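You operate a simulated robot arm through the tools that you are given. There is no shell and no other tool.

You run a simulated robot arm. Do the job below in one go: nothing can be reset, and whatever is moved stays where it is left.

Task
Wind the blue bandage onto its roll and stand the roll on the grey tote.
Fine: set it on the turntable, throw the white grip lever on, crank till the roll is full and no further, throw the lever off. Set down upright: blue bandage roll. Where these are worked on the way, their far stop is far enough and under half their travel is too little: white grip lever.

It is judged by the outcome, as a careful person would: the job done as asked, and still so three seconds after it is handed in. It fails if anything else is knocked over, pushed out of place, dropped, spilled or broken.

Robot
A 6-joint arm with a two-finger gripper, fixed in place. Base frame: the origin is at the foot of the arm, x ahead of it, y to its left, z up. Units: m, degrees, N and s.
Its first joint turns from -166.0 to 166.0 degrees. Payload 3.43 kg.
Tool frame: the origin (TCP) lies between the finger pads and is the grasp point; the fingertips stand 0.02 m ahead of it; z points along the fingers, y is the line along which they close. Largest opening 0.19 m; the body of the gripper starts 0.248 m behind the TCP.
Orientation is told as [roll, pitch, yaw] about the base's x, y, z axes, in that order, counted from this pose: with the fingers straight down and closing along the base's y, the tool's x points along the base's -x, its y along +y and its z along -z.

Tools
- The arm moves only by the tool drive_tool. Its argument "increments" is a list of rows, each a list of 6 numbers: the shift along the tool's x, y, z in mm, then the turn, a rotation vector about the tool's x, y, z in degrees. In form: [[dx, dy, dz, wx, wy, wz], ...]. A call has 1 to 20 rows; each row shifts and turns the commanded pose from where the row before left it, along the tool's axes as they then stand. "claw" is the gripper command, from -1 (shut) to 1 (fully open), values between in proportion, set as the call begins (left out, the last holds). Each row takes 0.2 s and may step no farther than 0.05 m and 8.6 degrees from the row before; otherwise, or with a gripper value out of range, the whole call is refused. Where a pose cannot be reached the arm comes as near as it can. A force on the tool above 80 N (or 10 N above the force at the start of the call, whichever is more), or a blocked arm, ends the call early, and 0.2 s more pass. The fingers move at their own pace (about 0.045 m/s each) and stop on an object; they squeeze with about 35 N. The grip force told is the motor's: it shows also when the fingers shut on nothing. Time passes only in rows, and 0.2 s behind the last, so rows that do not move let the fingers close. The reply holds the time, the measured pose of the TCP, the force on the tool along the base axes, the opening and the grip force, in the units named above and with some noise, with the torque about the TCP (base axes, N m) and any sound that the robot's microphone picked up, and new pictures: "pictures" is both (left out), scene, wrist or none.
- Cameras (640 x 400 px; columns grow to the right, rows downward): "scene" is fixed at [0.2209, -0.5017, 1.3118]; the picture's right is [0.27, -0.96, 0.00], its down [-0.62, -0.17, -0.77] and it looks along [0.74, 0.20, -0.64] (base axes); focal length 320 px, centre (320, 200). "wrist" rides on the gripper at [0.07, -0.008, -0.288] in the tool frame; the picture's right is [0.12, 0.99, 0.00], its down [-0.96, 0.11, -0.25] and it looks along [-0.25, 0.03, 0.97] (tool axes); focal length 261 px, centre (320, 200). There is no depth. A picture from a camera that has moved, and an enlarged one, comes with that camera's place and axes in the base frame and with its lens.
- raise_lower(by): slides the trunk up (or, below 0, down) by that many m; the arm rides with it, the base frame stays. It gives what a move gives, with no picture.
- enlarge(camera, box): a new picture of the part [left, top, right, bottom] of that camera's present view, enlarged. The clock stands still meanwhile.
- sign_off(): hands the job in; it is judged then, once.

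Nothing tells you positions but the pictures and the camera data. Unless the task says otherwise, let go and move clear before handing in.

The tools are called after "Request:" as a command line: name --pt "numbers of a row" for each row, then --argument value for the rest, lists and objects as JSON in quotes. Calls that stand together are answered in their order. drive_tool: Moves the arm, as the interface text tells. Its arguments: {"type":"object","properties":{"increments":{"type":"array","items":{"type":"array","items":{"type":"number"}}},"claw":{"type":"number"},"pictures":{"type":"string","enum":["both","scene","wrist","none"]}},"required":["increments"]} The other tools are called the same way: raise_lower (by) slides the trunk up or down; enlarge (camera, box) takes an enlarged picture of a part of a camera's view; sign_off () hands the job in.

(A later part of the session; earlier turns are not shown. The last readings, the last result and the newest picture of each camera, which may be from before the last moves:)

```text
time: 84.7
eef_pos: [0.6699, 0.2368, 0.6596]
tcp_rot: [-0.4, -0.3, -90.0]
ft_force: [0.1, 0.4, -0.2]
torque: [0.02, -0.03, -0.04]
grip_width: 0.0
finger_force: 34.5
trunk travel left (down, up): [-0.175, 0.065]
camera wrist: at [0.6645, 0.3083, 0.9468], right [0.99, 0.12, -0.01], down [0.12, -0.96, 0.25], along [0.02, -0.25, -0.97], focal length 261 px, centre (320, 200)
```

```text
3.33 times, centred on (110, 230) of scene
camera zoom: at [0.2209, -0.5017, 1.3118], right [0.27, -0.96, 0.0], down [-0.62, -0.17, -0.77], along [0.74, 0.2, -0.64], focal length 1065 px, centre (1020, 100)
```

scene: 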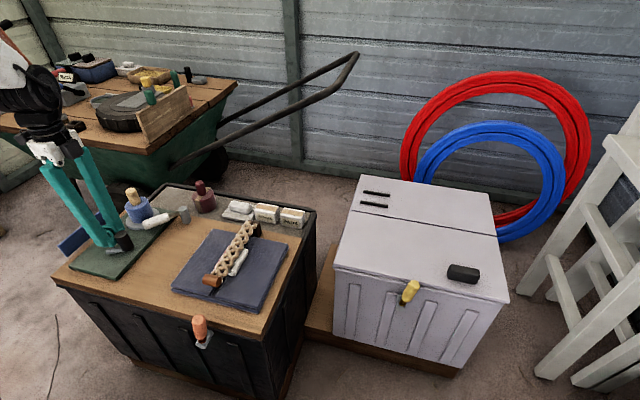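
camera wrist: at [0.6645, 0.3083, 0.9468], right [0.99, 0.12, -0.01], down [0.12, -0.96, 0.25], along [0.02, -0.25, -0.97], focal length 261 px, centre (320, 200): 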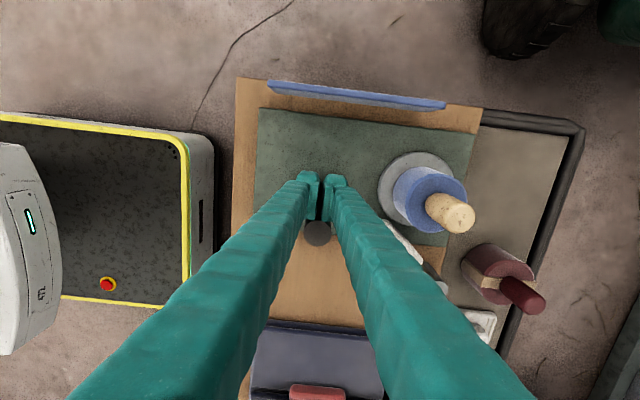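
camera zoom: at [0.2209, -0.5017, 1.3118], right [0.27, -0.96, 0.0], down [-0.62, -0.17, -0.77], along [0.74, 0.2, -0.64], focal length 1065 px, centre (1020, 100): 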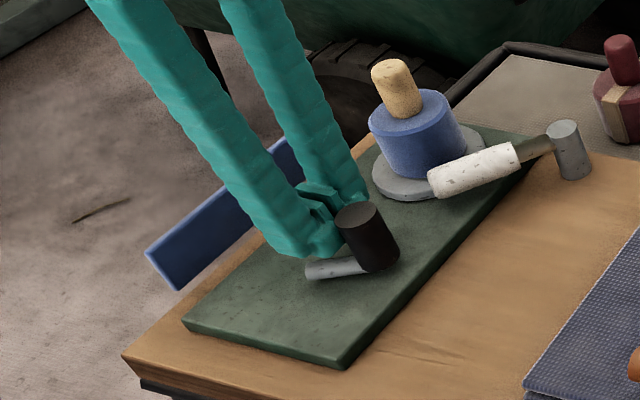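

The crank has gone about 603° in total and the roll is still at the stepped-up size. The loose blue strip is still standing, so it isn't all wound yet. I'll continue from the +x side.

Request:
drive_tool --pt "5 0 0 0 0 0" --pt "0 0 -36 0 0 0" --pt "-22.5 25.7 0 0 0 0" --pt "-22.5 25.7 0 0 0 0" --pt "0 0 12 0 0 0" --pt "0 0 11 0 0 0" --pt "0 -4 0 0 0 0" --pt "-1.9 -4.8 0 0 0 0" --pt "-2 -4.9 0 0 0 0" --pt "-1.1 -5.1 0 0 0 0" --pt "-1.1 -5.1 0 0 0 0" --pt "-0.2 -5.2 0 0 0 0" --pt "-0.2 -5.2 0 0 0 0" --pt "0.7 -5.2 0 0 0 0" --pt "0.7 -5.2 0 0 0 0" --pt "0 0 0 0 0 0" --pictures "both"

Request:
enlarge --camera "scene" --box '[120, 180, 160, 230]'

Request:
enlarge --camera "scene" --box '[50, 170, 170, 290]'

```text
time: 88.1
eef_pos: [0.6774, 0.1908, 0.6726]
tcp_rot: [-0.4, -0.2, -89.9]
ft_force: [0.6, 0.3, -0.1]
torque: [0.01, 0.03, 0.02]
grip_width: 0.0002
finger_force: 33.8
trunk travel left (down, up): [-0.175, 0.065]
camera wrist: at [0.6719, 0.263, 0.9602], right [0.99, 0.12, -0.01], down [0.12, -0.96, 0.25], along [0.02, -0.25, -0.97], focal length 261 px, centre (320, 200)
```

scene: 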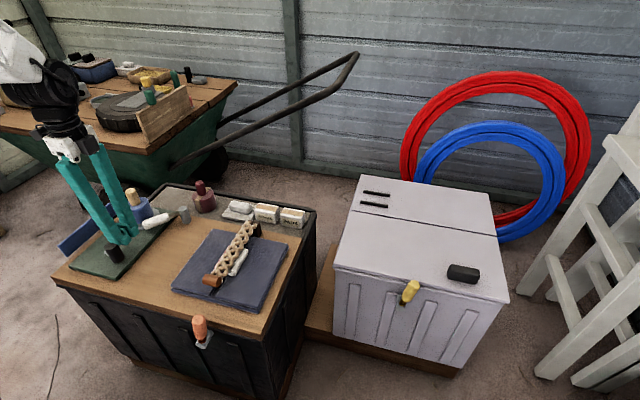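
wrist: 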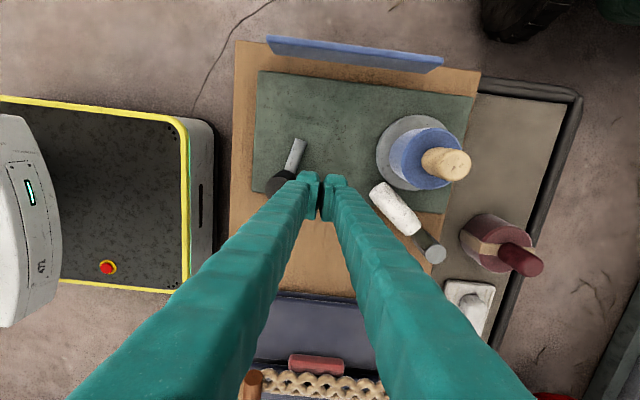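

```text
8.00 times, centred on (140, 205) of scene
camera zoom: at [0.2209, -0.5017, 1.3118], right [0.27, -0.96, 0.0], down [-0.62, -0.17, -0.77], along [0.74, 0.2, -0.64], focal length 2556 px, centre (1760, 160)
```

zoom: 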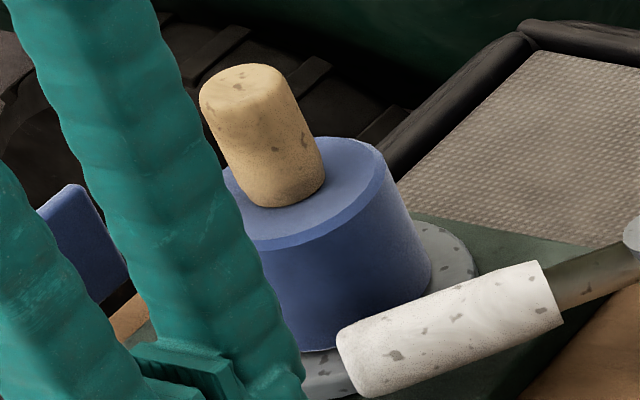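

```text
3.33 times, centred on (110, 230) of scene
camera zoom: at [0.2209, -0.5017, 1.3118], right [0.27, -0.96, 0.0], down [-0.62, -0.17, -0.77], along [0.74, 0.2, -0.64], focal length 1065 px, centre (1020, 100)
```

zoom: 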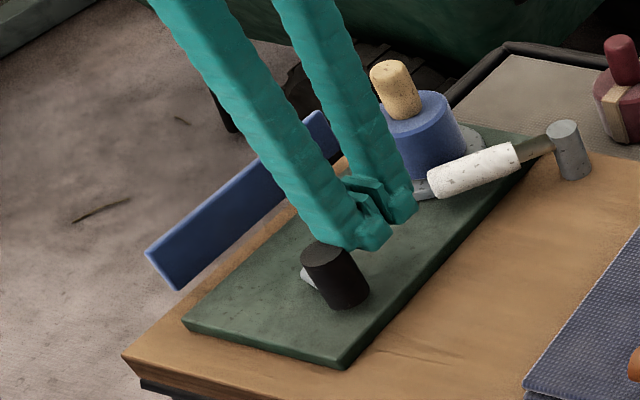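

About 645° now with no change yet. I'll push on to 323°, hop to the −y side and continue to about 343° (703° total), then look.

Request:
drive_tool --pt "1.6 -4.95 0 0 0 0" --pt "1.6 -4.95 0 0 0 0" --pt "2.45 -4.6 0 0 0 0" --pt "2.45 -4.6 0 0 0 0" --pt "3.2 -4.1 0 0 0 0" --pt "3.2 -4.1 0 0 0 0" --pt "3.9 -3.5 0 0 0 0" --pt "3.9 -3.5 0 0 0 0" --pt "0 4 0 0 0 0" --pt "0 0 -24 0 0 0" --pt "-21 -24.5 0 0 0 0" --pt "-21 -24.5 0 0 0 0" --pt "0 0 19 0 0 0" --pt "0 0 18 0 0 0" --pt "5 0 0 0 0 0" --pt "4.45 -2.75 0 0 0 0" --pt "4.45 -2.75 0 0 0 0" --pt "4.85 -1.95 0 0 0 0" --pt "4.85 -1.95 0 0 0 0" --pt "0 0 0 0 0 0" --pictures "both"

Request:
enlarge --camera "scene" --box '[120, 180, 160, 230]'

Request:
enlarge --camera "wrist" --box '[240, 60, 560, 260]'

```text
time: 92.3
eef_pos: [0.5879, 0.1952, 0.6601]
tcp_rot: [-0.3, -0.4, -90.0]
ft_force: [0.7, -0.2, -0.6]
torque: [0.0, 0.02, 0.01]
grip_width: 0.0
finger_force: 34.7
trunk travel left (down, up): [-0.175, 0.065]
camera wrist: at [0.5824, 0.2672, 0.947], right [0.99, 0.12, -0.01], down [0.12, -0.96, 0.25], along [0.02, -0.25, -0.97], focal length 261 px, centre (320, 200)
```

scene: 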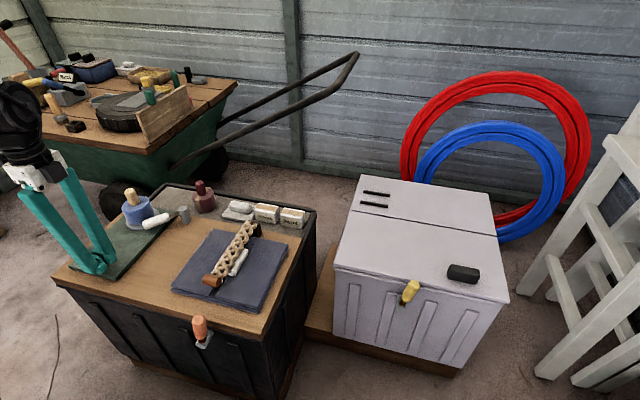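
wrist: 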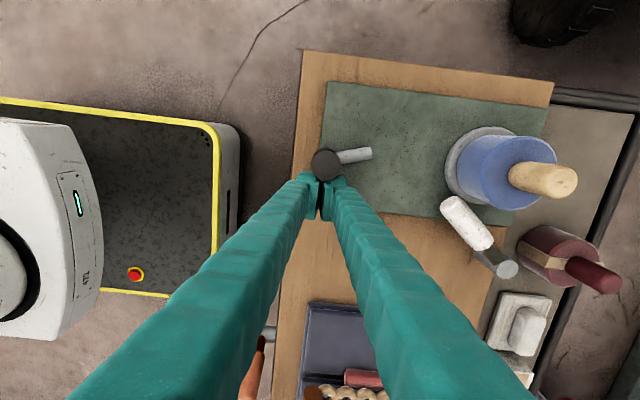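

```text
8.00 times, centred on (140, 205) of scene
camera zoom: at [0.2209, -0.5017, 1.3118], right [0.27, -0.96, 0.0], down [-0.62, -0.17, -0.77], along [0.74, 0.2, -0.64], focal length 2556 px, centre (1760, 160)
```

zoom: 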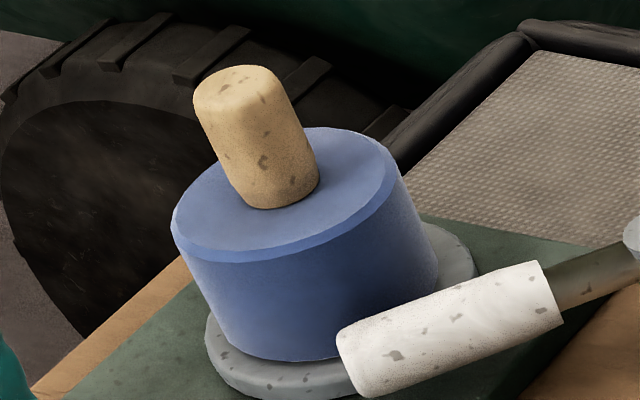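

```text
2.00 times, centred on (400, 160) of wrist
camera zoom: at [0.5824, 0.2672, 0.947], right [0.99, 0.12, -0.01], down [0.12, -0.96, 0.25], along [0.02, -0.25, -0.97], focal length 521 px, centre (160, 280)
```

zoom: 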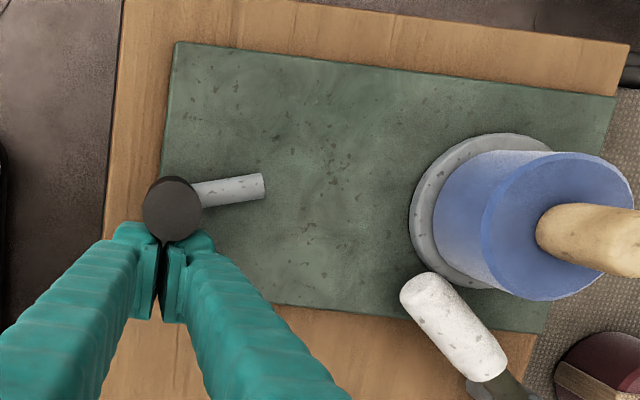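

The strip has vanished and the roll has stepped up to the same size as the red one, so it is full and I stop cranking here. Next I'll back off, rise, and turn the tool to match the lever, so I can push it off from its inner side near the post, where there is room beside the roll.

Request:
drive_tool --pt "-6 0 0 0 0 0" --pt "0 0 -40 0 0 0" --pt "0 0 -45 0 0 0" --pt "0 0 -15 0 0 -8.5" --pt "0 0 0 0 0 -8.5" --pt "0 0 0 0 0 -8.5" --pt "0 0 0 0 0 -8.5" --pt "0 0 0 0 0 -8.5" --pt "0 0 0 0 0 -8.5" --pt "0 0 0 0 0 0" --pictures "both"

Request:
enlarge --camera "scene" --box '[50, 170, 220, 290]'

```text
time: 94.5
eef_pos: [0.5896, 0.1892, 0.7588]
tcp_rot: [-0.4, 0.2, -38.7]
ft_force: [-0.5, 0.1, 0.0]
torque: [-0.02, -0.03, 0.04]
grip_width: 0.0
finger_force: 33.9
trunk travel left (down, up): [-0.175, 0.065]
camera wrist: at [0.5319, 0.2281, 1.0468], right [0.53, 0.85, -0.01], down [0.82, -0.51, 0.24], along [0.2, -0.14, -0.97], focal length 261 px, centre (320, 200)
```

scene: 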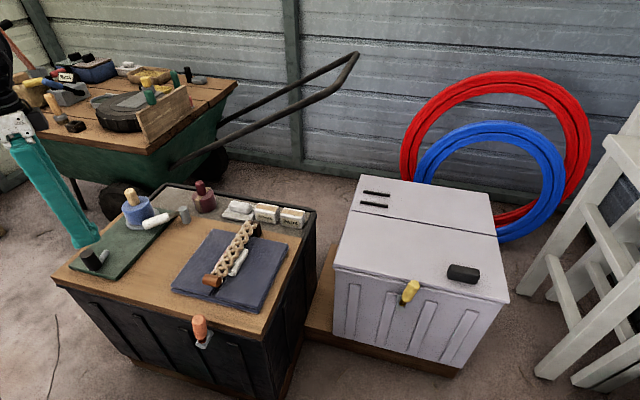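
wrist: 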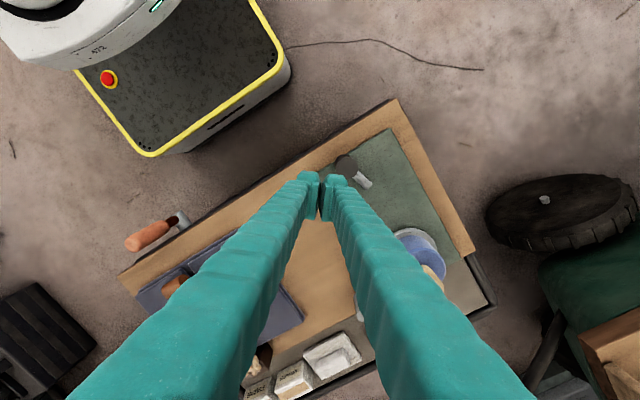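

```text
3.33 times, centred on (135, 230) of scene
camera zoom: at [0.2209, -0.5017, 1.3118], right [0.27, -0.96, 0.0], down [-0.62, -0.17, -0.77], along [0.74, 0.2, -0.64], focal length 1065 px, centre (937, 100)
```

zoom: 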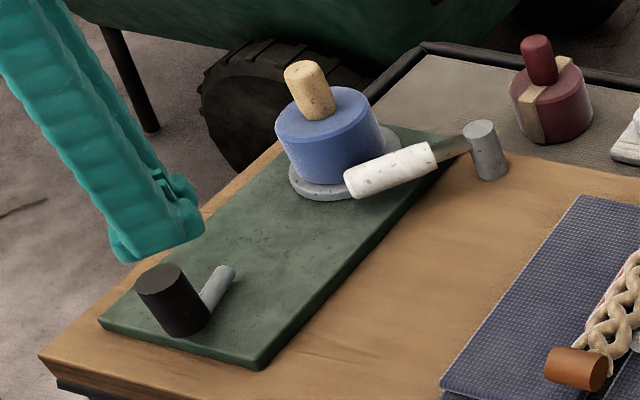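

The view is clear: strip gone, roll full, crank at rest, lever still on. I'll move above the inner side of the lever near its post.

Request:
drive_tool --pt "-32.4 25.6 0 0 0 0" --pt "-32.4 25.6 0 0 0 0" --pt "-32.4 25.6 0 0 0 0" --pt "-32.4 25.6 0 0 0 0" --pt "-32.4 25.6 0 0 0 0" --pt "-32.4 25.6 0 0 0 0" --pt "0 0 0 0 0 0" --pictures "both"

Request:
enlarge --camera "wrist" --box '[230, 90, 430, 250]'

Request:
enlarge --camera "scene" --box '[110, 140, 230, 240]'

```text
time: 96.1
eef_pos: [0.8349, 0.1837, 0.759]
tcp_rot: [-0.5, 0.1, -39.0]
ft_force: [0.5, 0.0, -0.1]
torque: [0.0, 0.0, 0.03]
grip_width: 0.0
finger_force: 34.4
trunk travel left (down, up): [-0.175, 0.065]
camera wrist: at [0.7784, 0.2232, 1.0461], right [0.53, 0.85, -0.01], down [0.82, -0.51, 0.24], along [0.2, -0.14, -0.97], focal length 261 px, centre (320, 200)
```

scene: 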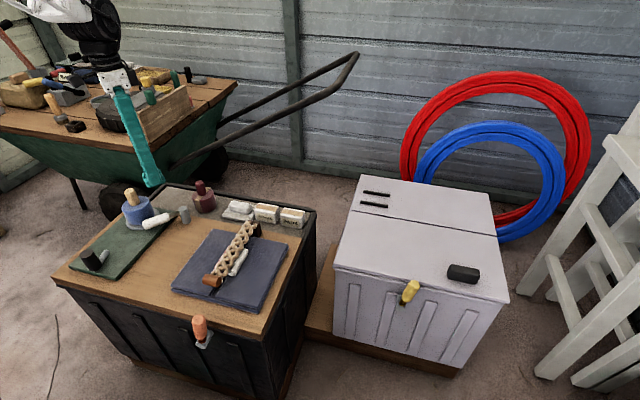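
wrist: 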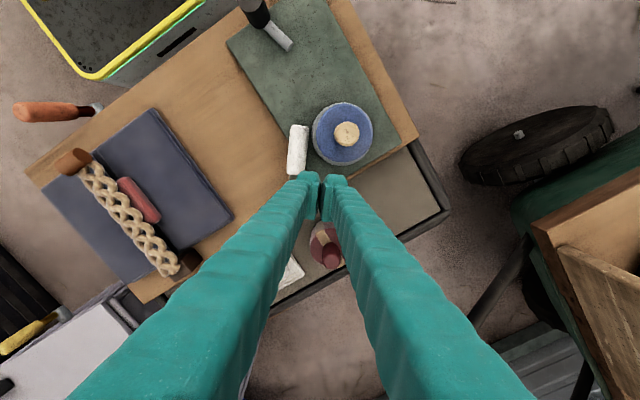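

```text
2.50 times, centred on (330, 170) of wrist
camera zoom: at [0.7784, 0.2232, 1.0461], right [0.53, 0.85, -0.01], down [0.82, -0.51, 0.24], along [0.2, -0.14, -0.97], focal length 652 px, centre (295, 275)
```

zoom: 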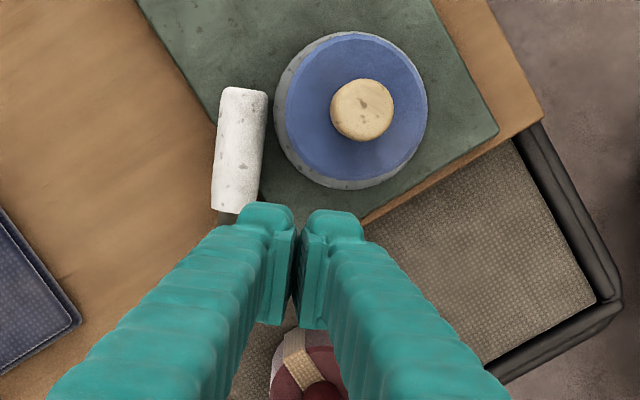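

```text
4.00 times, centred on (170, 190) of scene
camera zoom: at [0.2209, -0.5017, 1.3118], right [0.27, -0.96, 0.0], down [-0.62, -0.17, -0.77], along [0.74, 0.2, -0.64], focal length 1278 px, centre (920, 240)
```

zoom: 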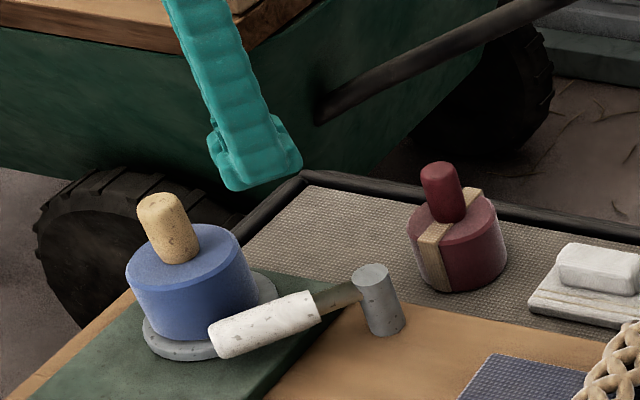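

From above there is clear room between the post end of the grip and the roll. I'll shift 6 mm outward, then descend beside the grip and check before pushing.

Request:
drive_tool --pt "3 6 0 0 0 0" --pt "0 0 40 0 0 0" --pt "0 0 40 0 0 0" --pt "0 0 25 0 0 0" --pt "0 0 10 0 0 0" --pt "0 0 0 0 0 0" --pictures "both"

Request:
enlarge --camera "wrist" --box '[230, 90, 430, 250]'

Request:
enlarge --camera "scene" --box '[110, 140, 230, 240]'

```text
time: 97.5
eef_pos: [0.8378, 0.1924, 0.641]
tcp_rot: [-0.6, 0.2, -39.0]
ft_force: [0.2, 0.0, 0.1]
torque: [0.03, -0.02, 0.01]
grip_width: 0.0003
finger_force: 34.0
trunk travel left (down, up): [-0.175, 0.065]
camera wrist: at [0.781, 0.2309, 0.9288], right [0.53, 0.85, -0.01], down [0.82, -0.51, 0.24], along [0.2, -0.14, -0.97], focal length 261 px, centre (320, 200)
```

scene: 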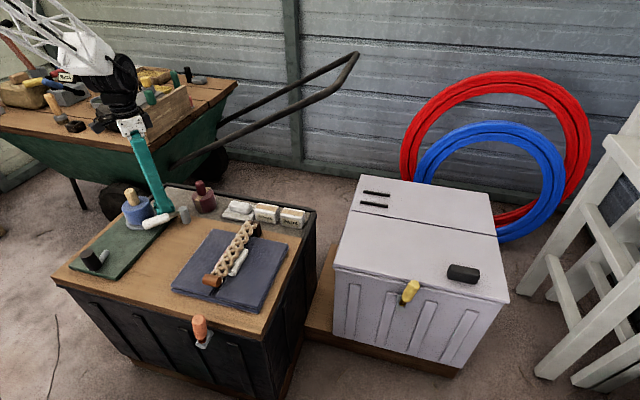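
wrist: 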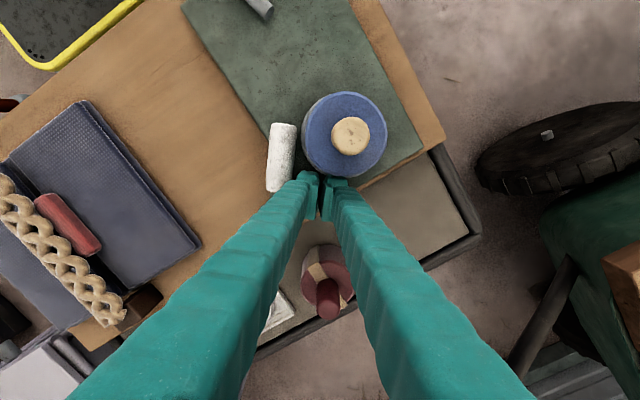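

```text
2.50 times, centred on (330, 170) of wrist
camera zoom: at [0.781, 0.2309, 0.9288], right [0.53, 0.85, -0.01], down [0.82, -0.51, 0.24], along [0.2, -0.14, -0.97], focal length 652 px, centre (295, 275)
```

zoom: 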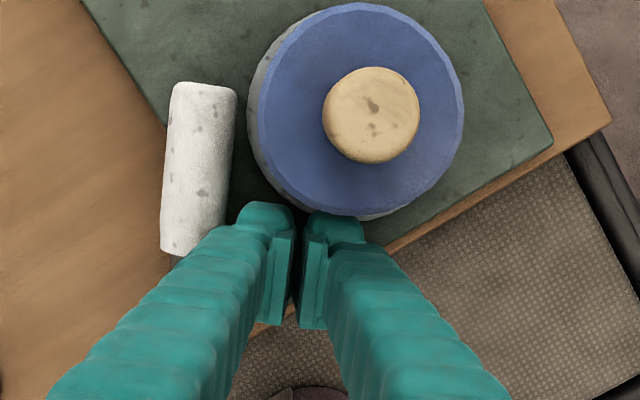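

```text
4.00 times, centred on (170, 190) of scene
camera zoom: at [0.2209, -0.5017, 1.3118], right [0.27, -0.96, 0.0], down [-0.62, -0.17, -0.77], along [0.74, 0.2, -0.64], focal length 1278 px, centre (920, 240)
```

zoom: 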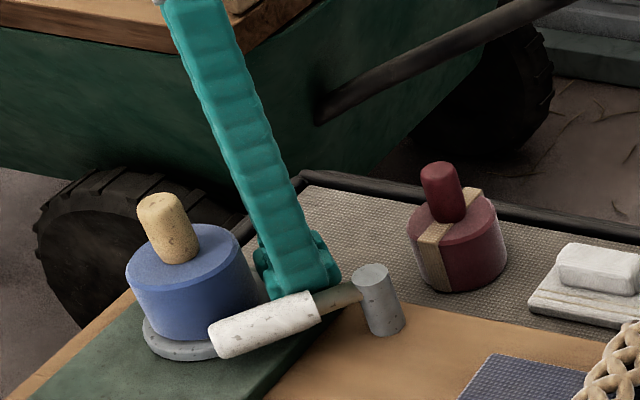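

The fingers fit between the grip and the roll without contact. I'll push the lever back in an arc around its post, half the travel first.

Request:
drive_tool --pt "0 -6 0 0 0 0" --pt "3.5 -4.3 0 0 0 -5" --pt "3.5 -4.3 0 0 0 -5" --pt "3.5 -4.3 0 0 0 -5" --pt "3.5 -4.3 0 0 0 -5" --pt "0 0 0 0 0 0" --pictures "both"

Request:
enlarge --camera "wrist" --box '[230, 90, 430, 250]'

Request:
enlarge --camera "scene" --box '[110, 140, 230, 240]'

```text
time: 98.9
eef_pos: [0.8116, 0.1794, 0.6427]
tcp_rot: [-0.4, 0.3, -19.0]
ft_force: [-2.5, 7.9, 1.7]
torque: [0.02, 0.03, 0.01]
grip_width: 0.0
finger_force: 34.6
trunk travel left (down, up): [-0.175, 0.065]
camera wrist: at [0.7458, 0.1974, 0.9309], right [0.21, 0.98, -0.01], down [0.95, -0.2, 0.24], along [0.23, -0.06, -0.97], focal length 261 px, centre (320, 200)
```

scene: 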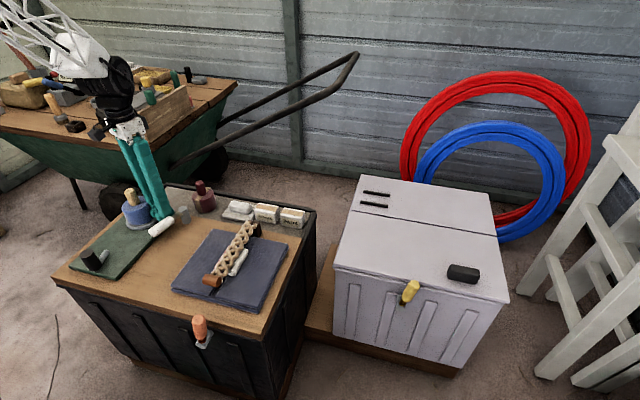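
wrist: 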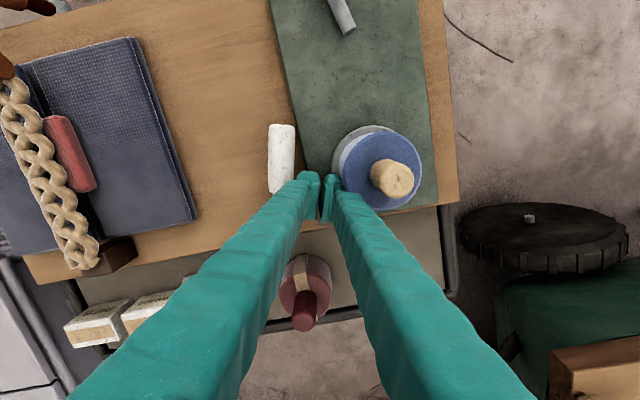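

```text
2.50 times, centred on (330, 170) of wrist
camera zoom: at [0.7458, 0.1974, 0.9309], right [0.21, 0.98, -0.01], down [0.95, -0.2, 0.24], along [0.23, -0.06, -0.97], focal length 652 px, centre (295, 275)
```

zoom: 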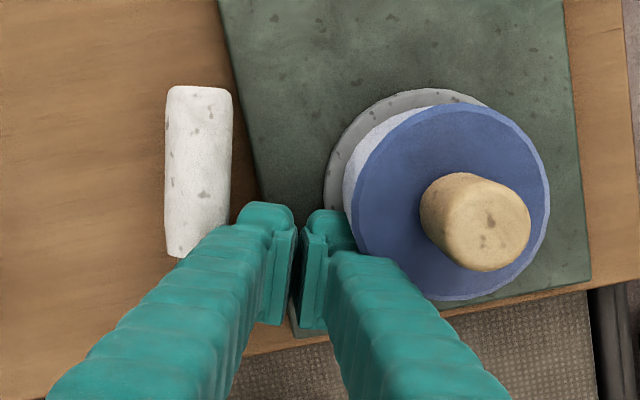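

```text
4.00 times, centred on (170, 190) of scene
camera zoom: at [0.2209, -0.5017, 1.3118], right [0.27, -0.96, 0.0], down [-0.62, -0.17, -0.77], along [0.74, 0.2, -0.64], focal length 1278 px, centre (920, 240)
```

zoom: 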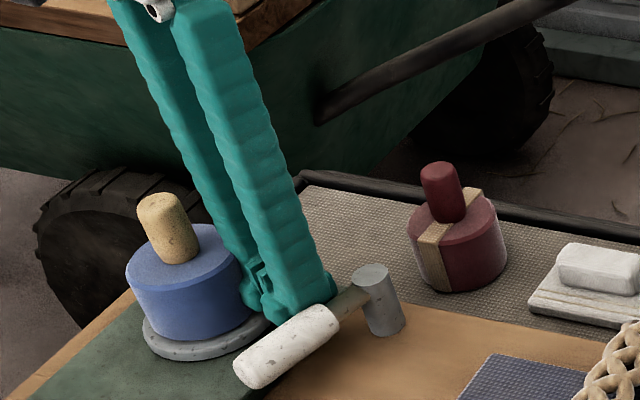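

The lever is following at about 20°. Clearance to the roll increases from here, so I'll continue the arc toward the off stop.

Request:
drive_tool --pt "3 -4.8 0 0 0 -5" --pt "3.5 -4.3 0 0 0 -5" --pt "3.5 -4.3 0 0 0 -5" --pt "3.5 -4.3 0 0 0 -4" --pt "0 0 0 0 0 0" --pictures "both"

Request:
enlarge --camera "wrist" --box '[230, 90, 430, 250]'

Request:
enlarge --camera "scene" --box '[110, 140, 230, 240]'

```text
time: 100.1
eef_pos: [0.7971, 0.1694, 0.6432]
tcp_rot: [-0.2, 0.3, 0.2]
ft_force: [15.5, 56.0, -7.3]
torque: [0.7, -0.11, 0.88]
grip_width: 0.0001
finger_force: 34.8
trunk travel left (down, up): [-0.175, 0.065]
camera wrist: at [0.7294, 0.162, 0.9311], right [-0.12, 0.99, 0.0], down [0.96, 0.12, 0.24], along [0.24, 0.03, -0.97], focal length 261 px, centre (320, 200)
```

scene: 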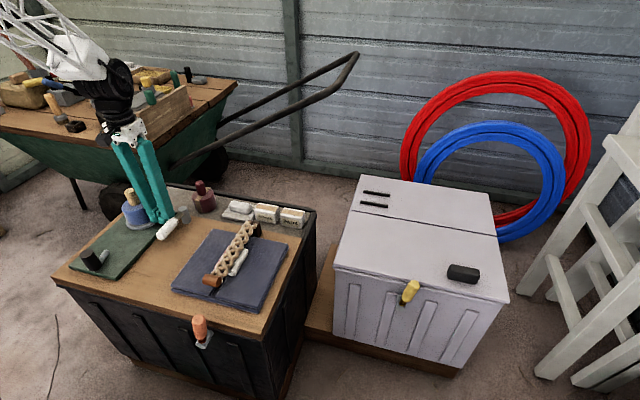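
wrist: 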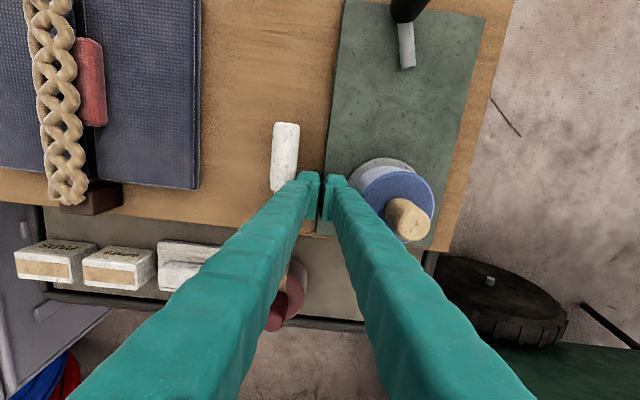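

```text
2.50 times, centred on (330, 170) of wrist
camera zoom: at [0.7294, 0.162, 0.9311], right [-0.12, 0.99, 0.0], down [0.96, 0.12, 0.24], along [0.24, 0.03, -0.97], focal length 652 px, centre (295, 275)
```

zoom: 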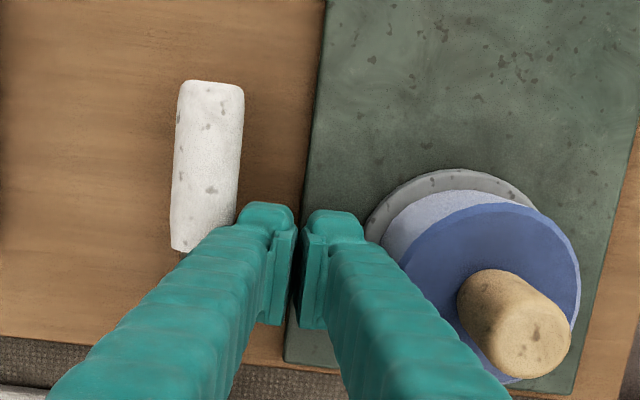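

```text
4.00 times, centred on (170, 190) of scene
camera zoom: at [0.2209, -0.5017, 1.3118], right [0.27, -0.96, 0.0], down [-0.62, -0.17, -0.77], along [0.74, 0.2, -0.64], focal length 1278 px, centre (920, 240)
```

zoom: 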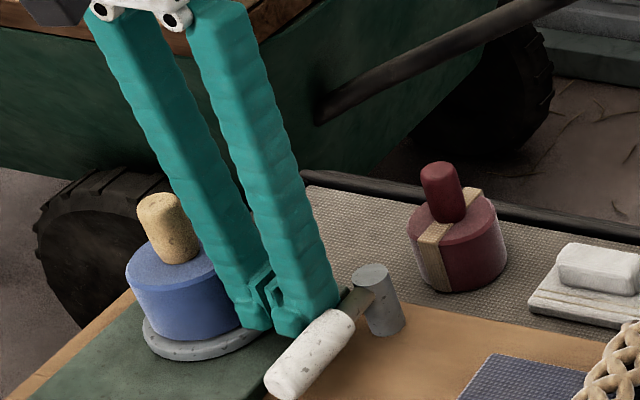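

The lever is back at its original off stop (tip at (0.722, 0.124)) with a firm stop reaction. I'll back off 4 mm, rise straight up, and look.

Request:
drive_tool --pt "0 4 0 0 0 0" --pt "0 0 -10 0 0 0" --pt "0 0 -40 0 0 0" --pt "0 0 -45 0 0 0" --pt "0 0 -40 0 0 0" --pt "0 0 0 0 0 0" --pictures "both"

Request:
enlarge --camera "scene" --box '[80, 160, 220, 270]'

Request:
enlarge --camera "wrist" --box '[230, 60, 430, 220]'

```text
time: 101.5
eef_pos: [0.7951, 0.1659, 0.7803]
tcp_rot: [-0.4, 0.4, -0.1]
ft_force: [0.1, -0.3, 0.0]
torque: [0.01, -0.01, -0.01]
grip_width: 0.0001
finger_force: 34.0
trunk travel left (down, up): [-0.175, 0.065]
camera wrist: at [0.7288, 0.1601, 1.0676], right [-0.12, 0.99, 0.0], down [0.96, 0.12, 0.24], along [0.24, 0.02, -0.97], focal length 261 px, centre (320, 200)
```

scene: 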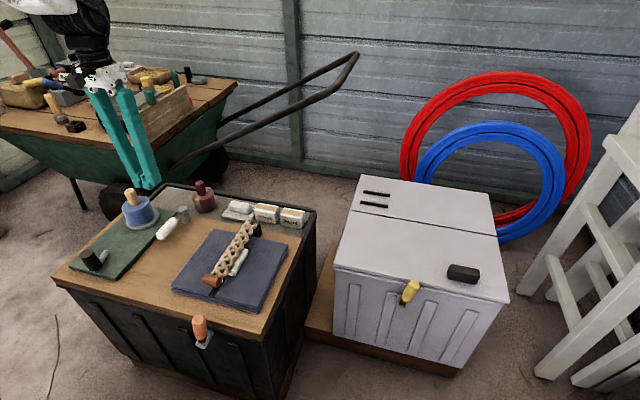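
wrist: 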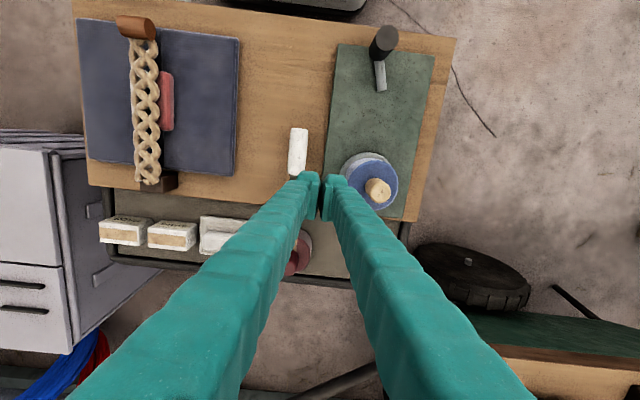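

```text
3.64 times, centred on (150, 215) of scene
camera zoom: at [0.2209, -0.5017, 1.3118], right [0.27, -0.96, 0.0], down [-0.62, -0.17, -0.77], along [0.74, 0.2, -0.64], focal length 1162 px, centre (938, 146)
```

zoom: 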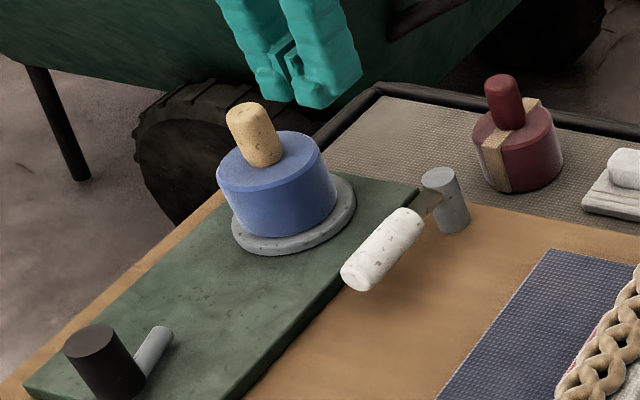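

```text
2.50 times, centred on (330, 140) of wrist
camera zoom: at [0.7288, 0.1601, 1.0676], right [-0.12, 0.99, 0.0], down [0.96, 0.12, 0.24], along [0.24, 0.02, -0.97], focal length 652 px, centre (295, 350)
```

zoom: 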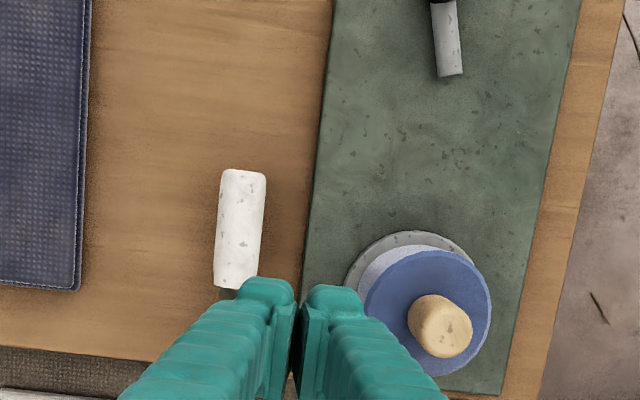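

The lever is off and the roll stands full and upright on the disc, with the core near (0.795, 0.250). I'll open the fingers, go over the core and verify.

Request:
drive_tool --pt "0 0 -15 0 0 0" --pt "0 42 0 0 0 0" --pt "0 42 0 0 0 0" --pt "0 0 20 0 0 0" --pt "0 0 0 0 0 0" --claw -0.25 --pictures "both"

Request:
enlarge --camera "wrist" --box '[250, 120, 390, 230]'

```text
time: 102.7
eef_pos: [0.7944, 0.2549, 0.7719]
tcp_rot: [-0.2, 0.4, 0.0]
ft_force: [0.3, 0.3, 0.1]
torque: [0.01, -0.03, -0.05]
grip_width: 0.071
finger_force: 0.0
trunk travel left (down, up): [-0.175, 0.065]
camera wrist: at [0.7282, 0.2468, 1.0601], right [-0.12, 0.99, 0.0], down [0.96, 0.12, 0.24], along [0.24, 0.02, -0.97], focal length 261 px, centre (320, 200)
```

scene: 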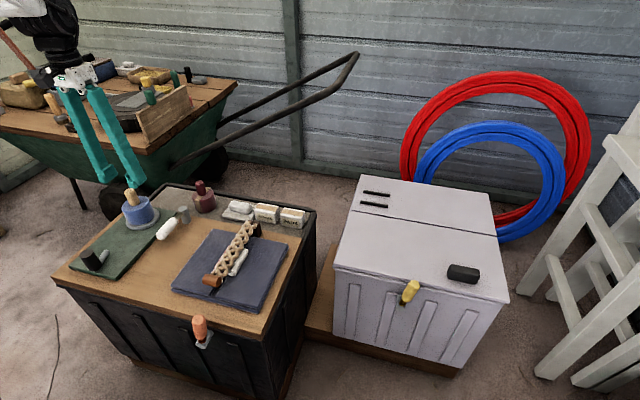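
wrist: 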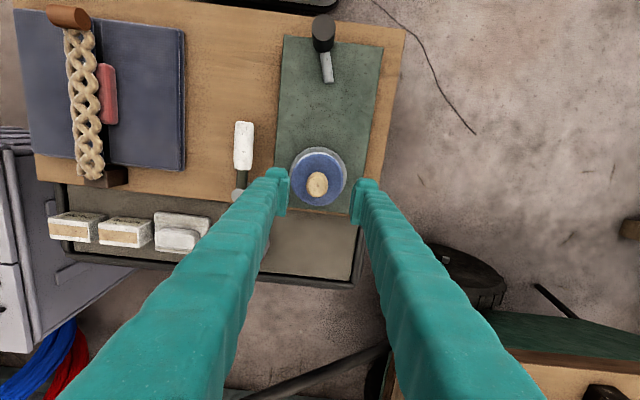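

```text
3.64 times, centred on (320, 175) of wrist
camera zoom: at [0.7282, 0.2468, 1.0601], right [-0.12, 0.99, 0.0], down [0.96, 0.12, 0.24], along [0.24, 0.02, -0.97], focal length 948 px, centre (320, 291)
```

zoom: 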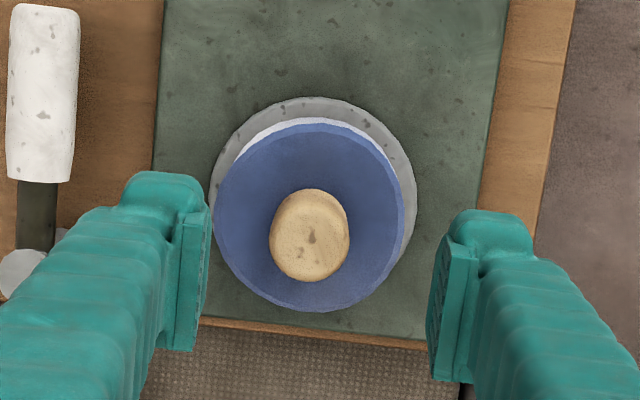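

The core centre is at about (0.797, 0.2495). I'll correct the offset and descend around it, tips staying above the roll body.

Request:
drive_tool --pt "-2.5 -5 15 0 0 0" --pt "0 0 30 0 0 0" --pt "0 0 20 0 0 0" --pt "0 0 9 0 0 0" --pt "0 0 0 0 0 0" --pictures "both"

Request:
enlarge --camera "wrist" --box '[250, 120, 390, 230]'

Request:
enlarge --camera "scene" --box '[100, 150, 190, 240]'

```text
time: 103.9
eef_pos: [0.7991, 0.2488, 0.6987]
tcp_rot: [-0.3, 0.4, 0.0]
ft_force: [-1.2, 0.5, -0.5]
torque: [-0.01, 0.0, 0.03]
grip_width: 0.0712
finger_force: 0.1
trunk travel left (down, up): [-0.175, 0.065]
camera wrist: at [0.7318, 0.2412, 0.9867], right [-0.12, 0.99, 0.0], down [0.96, 0.12, 0.24], along [0.24, 0.02, -0.97], focal length 261 px, centre (320, 200)
```

scene: 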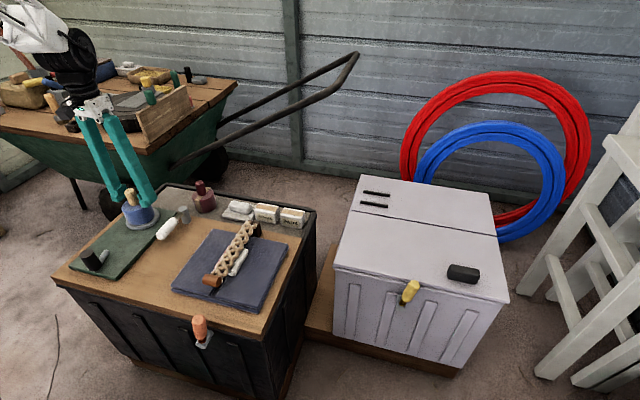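
wrist: 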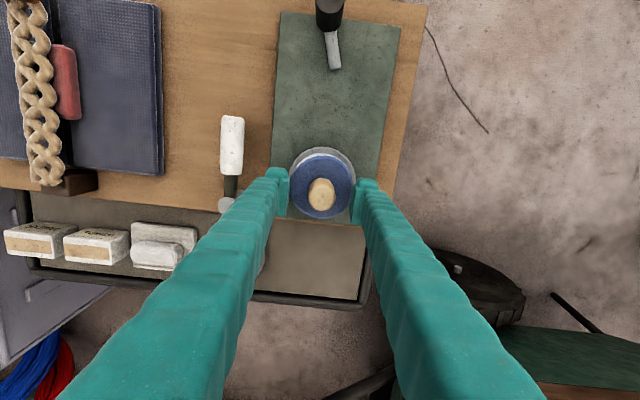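

```text
3.64 times, centred on (320, 175) of wrist
camera zoom: at [0.7318, 0.2412, 0.9867], right [-0.12, 0.99, 0.0], down [0.96, 0.12, 0.24], along [0.24, 0.02, -0.97], focal length 948 px, centre (320, 291)
```

zoom: 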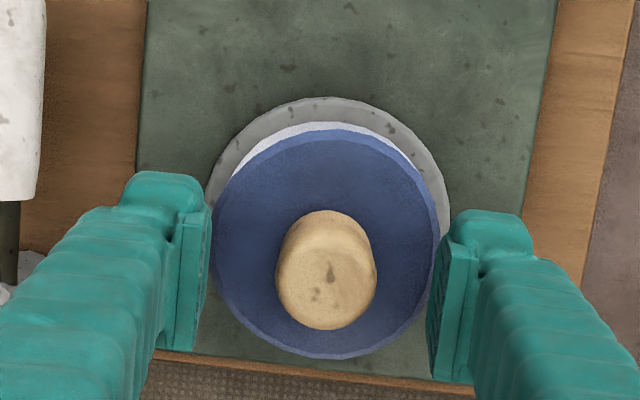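

```text
4.44 times, centred on (145, 195) of scene
camera zoom: at [0.2209, -0.5017, 1.3118], right [0.27, -0.96, 0.0], down [-0.62, -0.17, -0.77], along [0.74, 0.2, -0.64], focal length 1420 px, centre (1098, 222)
```

zoom: 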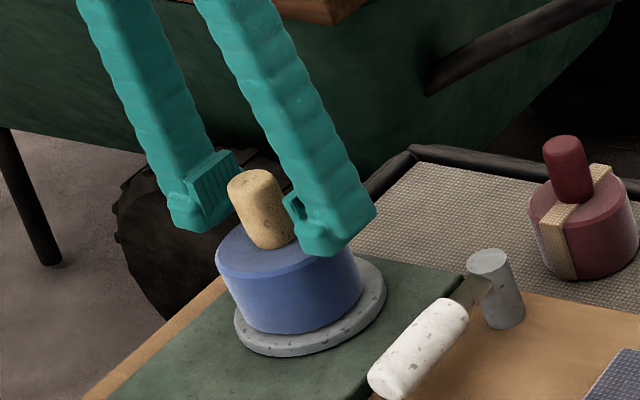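

Well centred. Closing on the core.

Request:
drive_tool --pt "0 0 0 0 0 0" --pt "0 0 0 0 0 0" --pt "0 0 0 0 0 0" --pt "0 0 0 0 0 0" --pt "0 0 0 0 0 0" --claw -1 --pictures "none"

Request:
drive_tool --pt "0 0 -3 0 0 0" --pt "0 0 -7 0 0 0" --pt "0 0 -15 0 0 0" --pt "0 0 0 0 0 0" --pictures "both"

Request:
enlarge --camera "scene" --box '[100, 150, 190, 240]'

```text
time: 105.1
eef_pos: [0.7996, 0.2472, 0.6986]
tcp_rot: [-0.4, 0.4, 0.0]
ft_force: [0.0, 0.1, 0.8]
torque: [-0.02, -0.06, 0.03]
grip_width: 0.0287
finger_force: 35.2
trunk travel left (down, up): [-0.175, 0.065]
```

```text
time: 106.1
eef_pos: [0.7988, 0.2484, 0.7246]
tcp_rot: [-0.4, 0.4, 0.0]
ft_force: [0.0, -0.3, -2.2]
torque: [0.01, 0.04, 0.03]
grip_width: 0.0284
finger_force: 35.7
trunk travel left (down, up): [-0.175, 0.065]
camera wrist: at [0.7316, 0.2415, 1.0129], right [-0.12, 0.99, 0.0], down [0.96, 0.12, 0.24], along [0.24, 0.02, -0.97], focal length 261 px, centre (320, 200)
```

scene: 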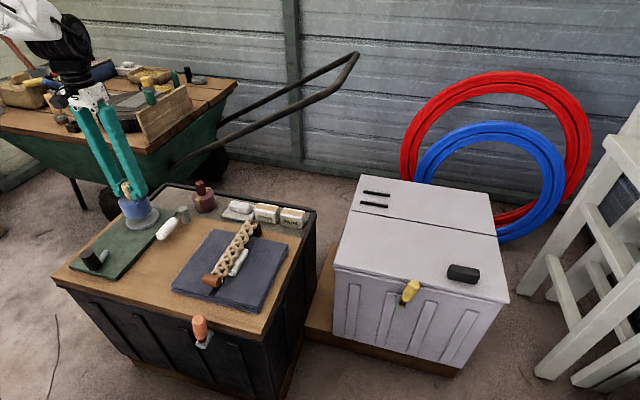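
wrist: 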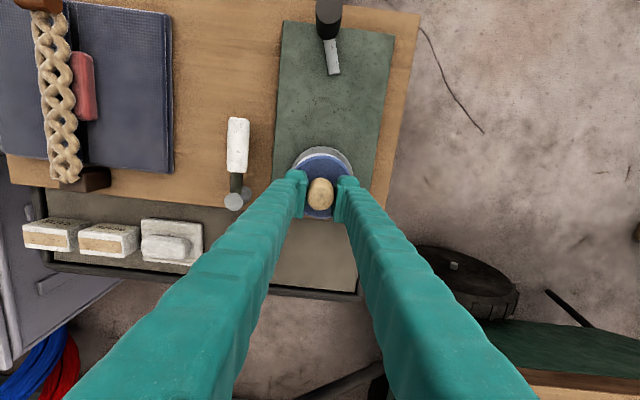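

```text
4.44 times, centred on (145, 195) of scene
camera zoom: at [0.2209, -0.5017, 1.3118], right [0.27, -0.96, 0.0], down [-0.62, -0.17, -0.77], along [0.74, 0.2, -0.64], focal length 1420 px, centre (1098, 222)
```

zoom: 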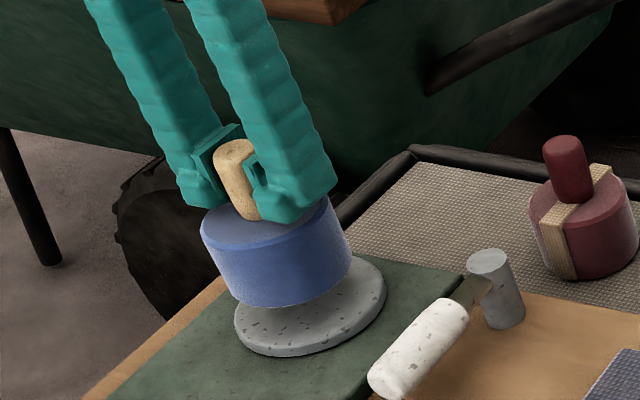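

The roll came off cleanly. I'll lift it well clear and carry it across to above the near-left part of the grey tote.

Request:
drive_tool --pt "0 0 -40 0 0 0" --pt "0 0 -40 0 0 0" --pt "0 -20 0 0 0 0" --pt "0 -35 0 0 0 0" --pt "-2 -40 0 0 0 0" --pt "-2 -40 0 0 0 0" --pt "-2 -40 0 0 0 0" --pt "-2 -40 0 0 0 0" --pt "-2 -40 0 0 0 0" --pt "-2 -40 0 0 0 0" --pt "-2 -40 0 0 0 0" --pt "-2 -40 0 0 0 0" --pt "-2 -40 0 0 0 0" --pt "-2 -40 0 0 0 0" --pt "-2 -40 0 0 0 0" --pt "-2 -40 0 0 0 0" --pt "0 -30 0 0 0 0" --pt "0 -15 0 0 0 0" --pt "0 0 0 0 0 0" --pictures "both"

```text
time: 110.1
eef_pos: [0.8229, -0.3299, 0.808]
tcp_rot: [-0.3, 0.4, 0.0]
ft_force: [0.4, -0.4, -1.7]
torque: [0.0, -0.03, 0.04]
grip_width: 0.0283
finger_force: 35.2
trunk travel left (down, up): [-0.175, 0.065]
camera wrist: at [0.756, -0.3371, 1.0952], right [-0.12, 0.99, 0.0], down [0.96, 0.12, 0.24], along [0.24, 0.02, -0.97], focal length 261 px, centre (320, 200)
```

scene: 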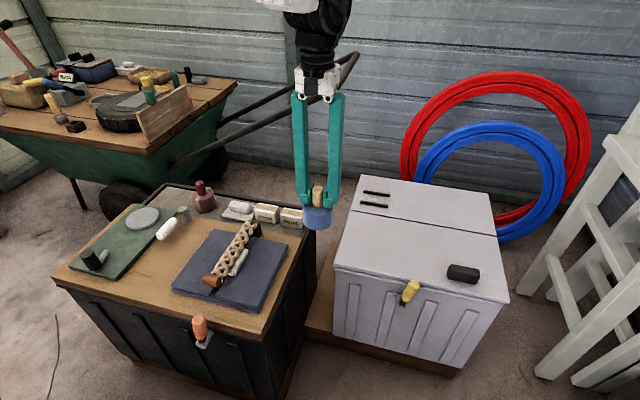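
wrist: 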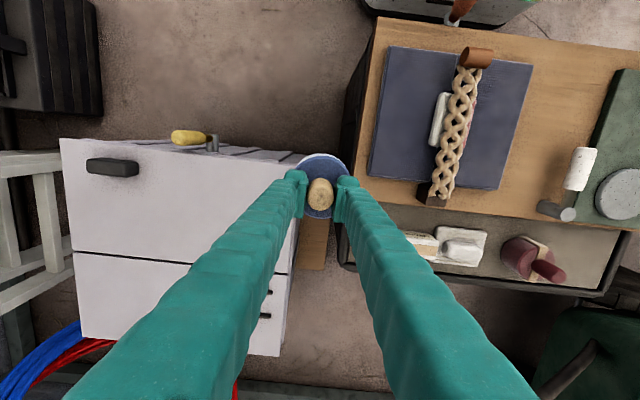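

I'm at the tote's left edge; its top is near z≈0.54, with the front edge near x≈0.82 and the left edge near y≈−0.375. I'll move in over it to about (0.875, −0.445) and get a closer look.

Request:
drive_tool --pt "-15 -30 0 0 0 0" --pt "-15 -30 0 0 0 0" --pt "-12 -30 0 0 0 0" --pt "-10 -25 20 0 0 0" --pt "0 0 30 0 0 0" --pt "0 0 0 0 0 0" --pictures "both"

Request:
enlarge --camera "scene" --box '[290, 140, 450, 290]'

Request:
enlarge --camera "wrist" --box '[180, 90, 440, 260]'

```text
time: 111.5
eef_pos: [0.8754, -0.4463, 0.7546]
tcp_rot: [-0.3, 0.3, 0.0]
ft_force: [0.3, -0.2, -2.5]
torque: [0.03, -0.01, -0.01]
grip_width: 0.0282
finger_force: 35.3
trunk travel left (down, up): [-0.175, 0.065]
camera wrist: at [0.8088, -0.4526, 1.0426], right [-0.12, 0.99, 0.0], down [0.96, 0.12, 0.24], along [0.24, 0.02, -0.97], focal length 261 px, centre (320, 200)
```

scene: 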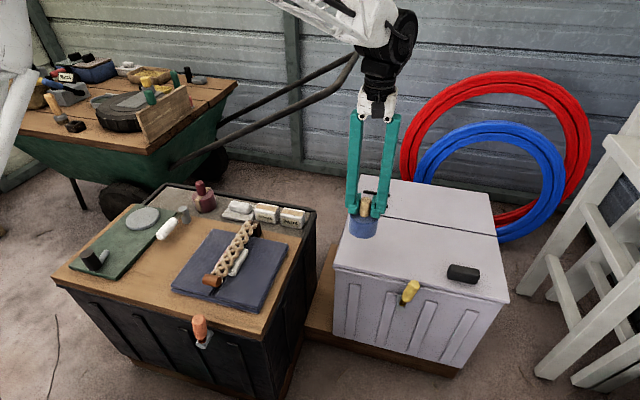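
wrist: 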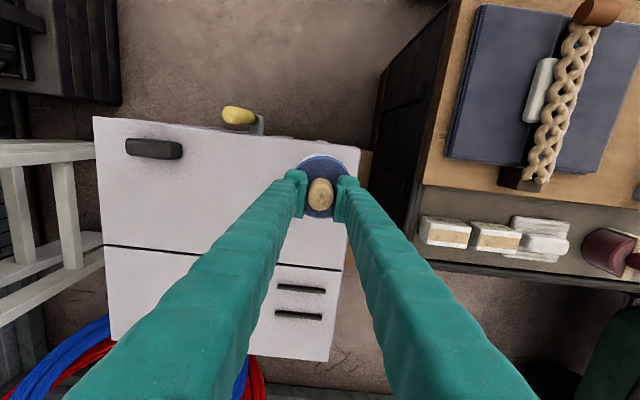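

```text
2.67 times, centred on (370, 215) of scene
camera zoom: at [0.2209, -0.5017, 1.3118], right [0.27, -0.96, 0.0], down [-0.62, -0.17, -0.77], along [0.74, 0.2, -0.64], focal length 852 px, centre (187, 160)
```

zoom: 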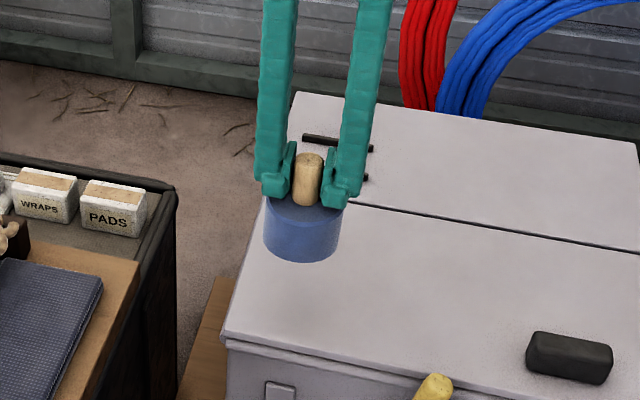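

```text
2.35 times, centred on (310, 175) of wrist
camera zoom: at [0.8088, -0.4526, 1.0426], right [-0.12, 0.99, 0.0], down [0.96, 0.12, 0.24], along [0.24, 0.02, -0.97], focal length 613 px, centre (344, 259)
```

zoom: 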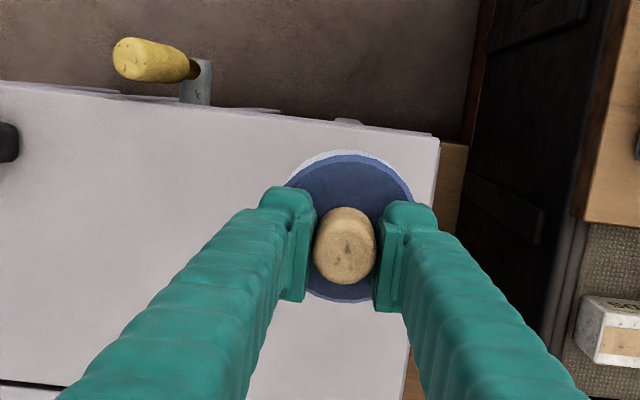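

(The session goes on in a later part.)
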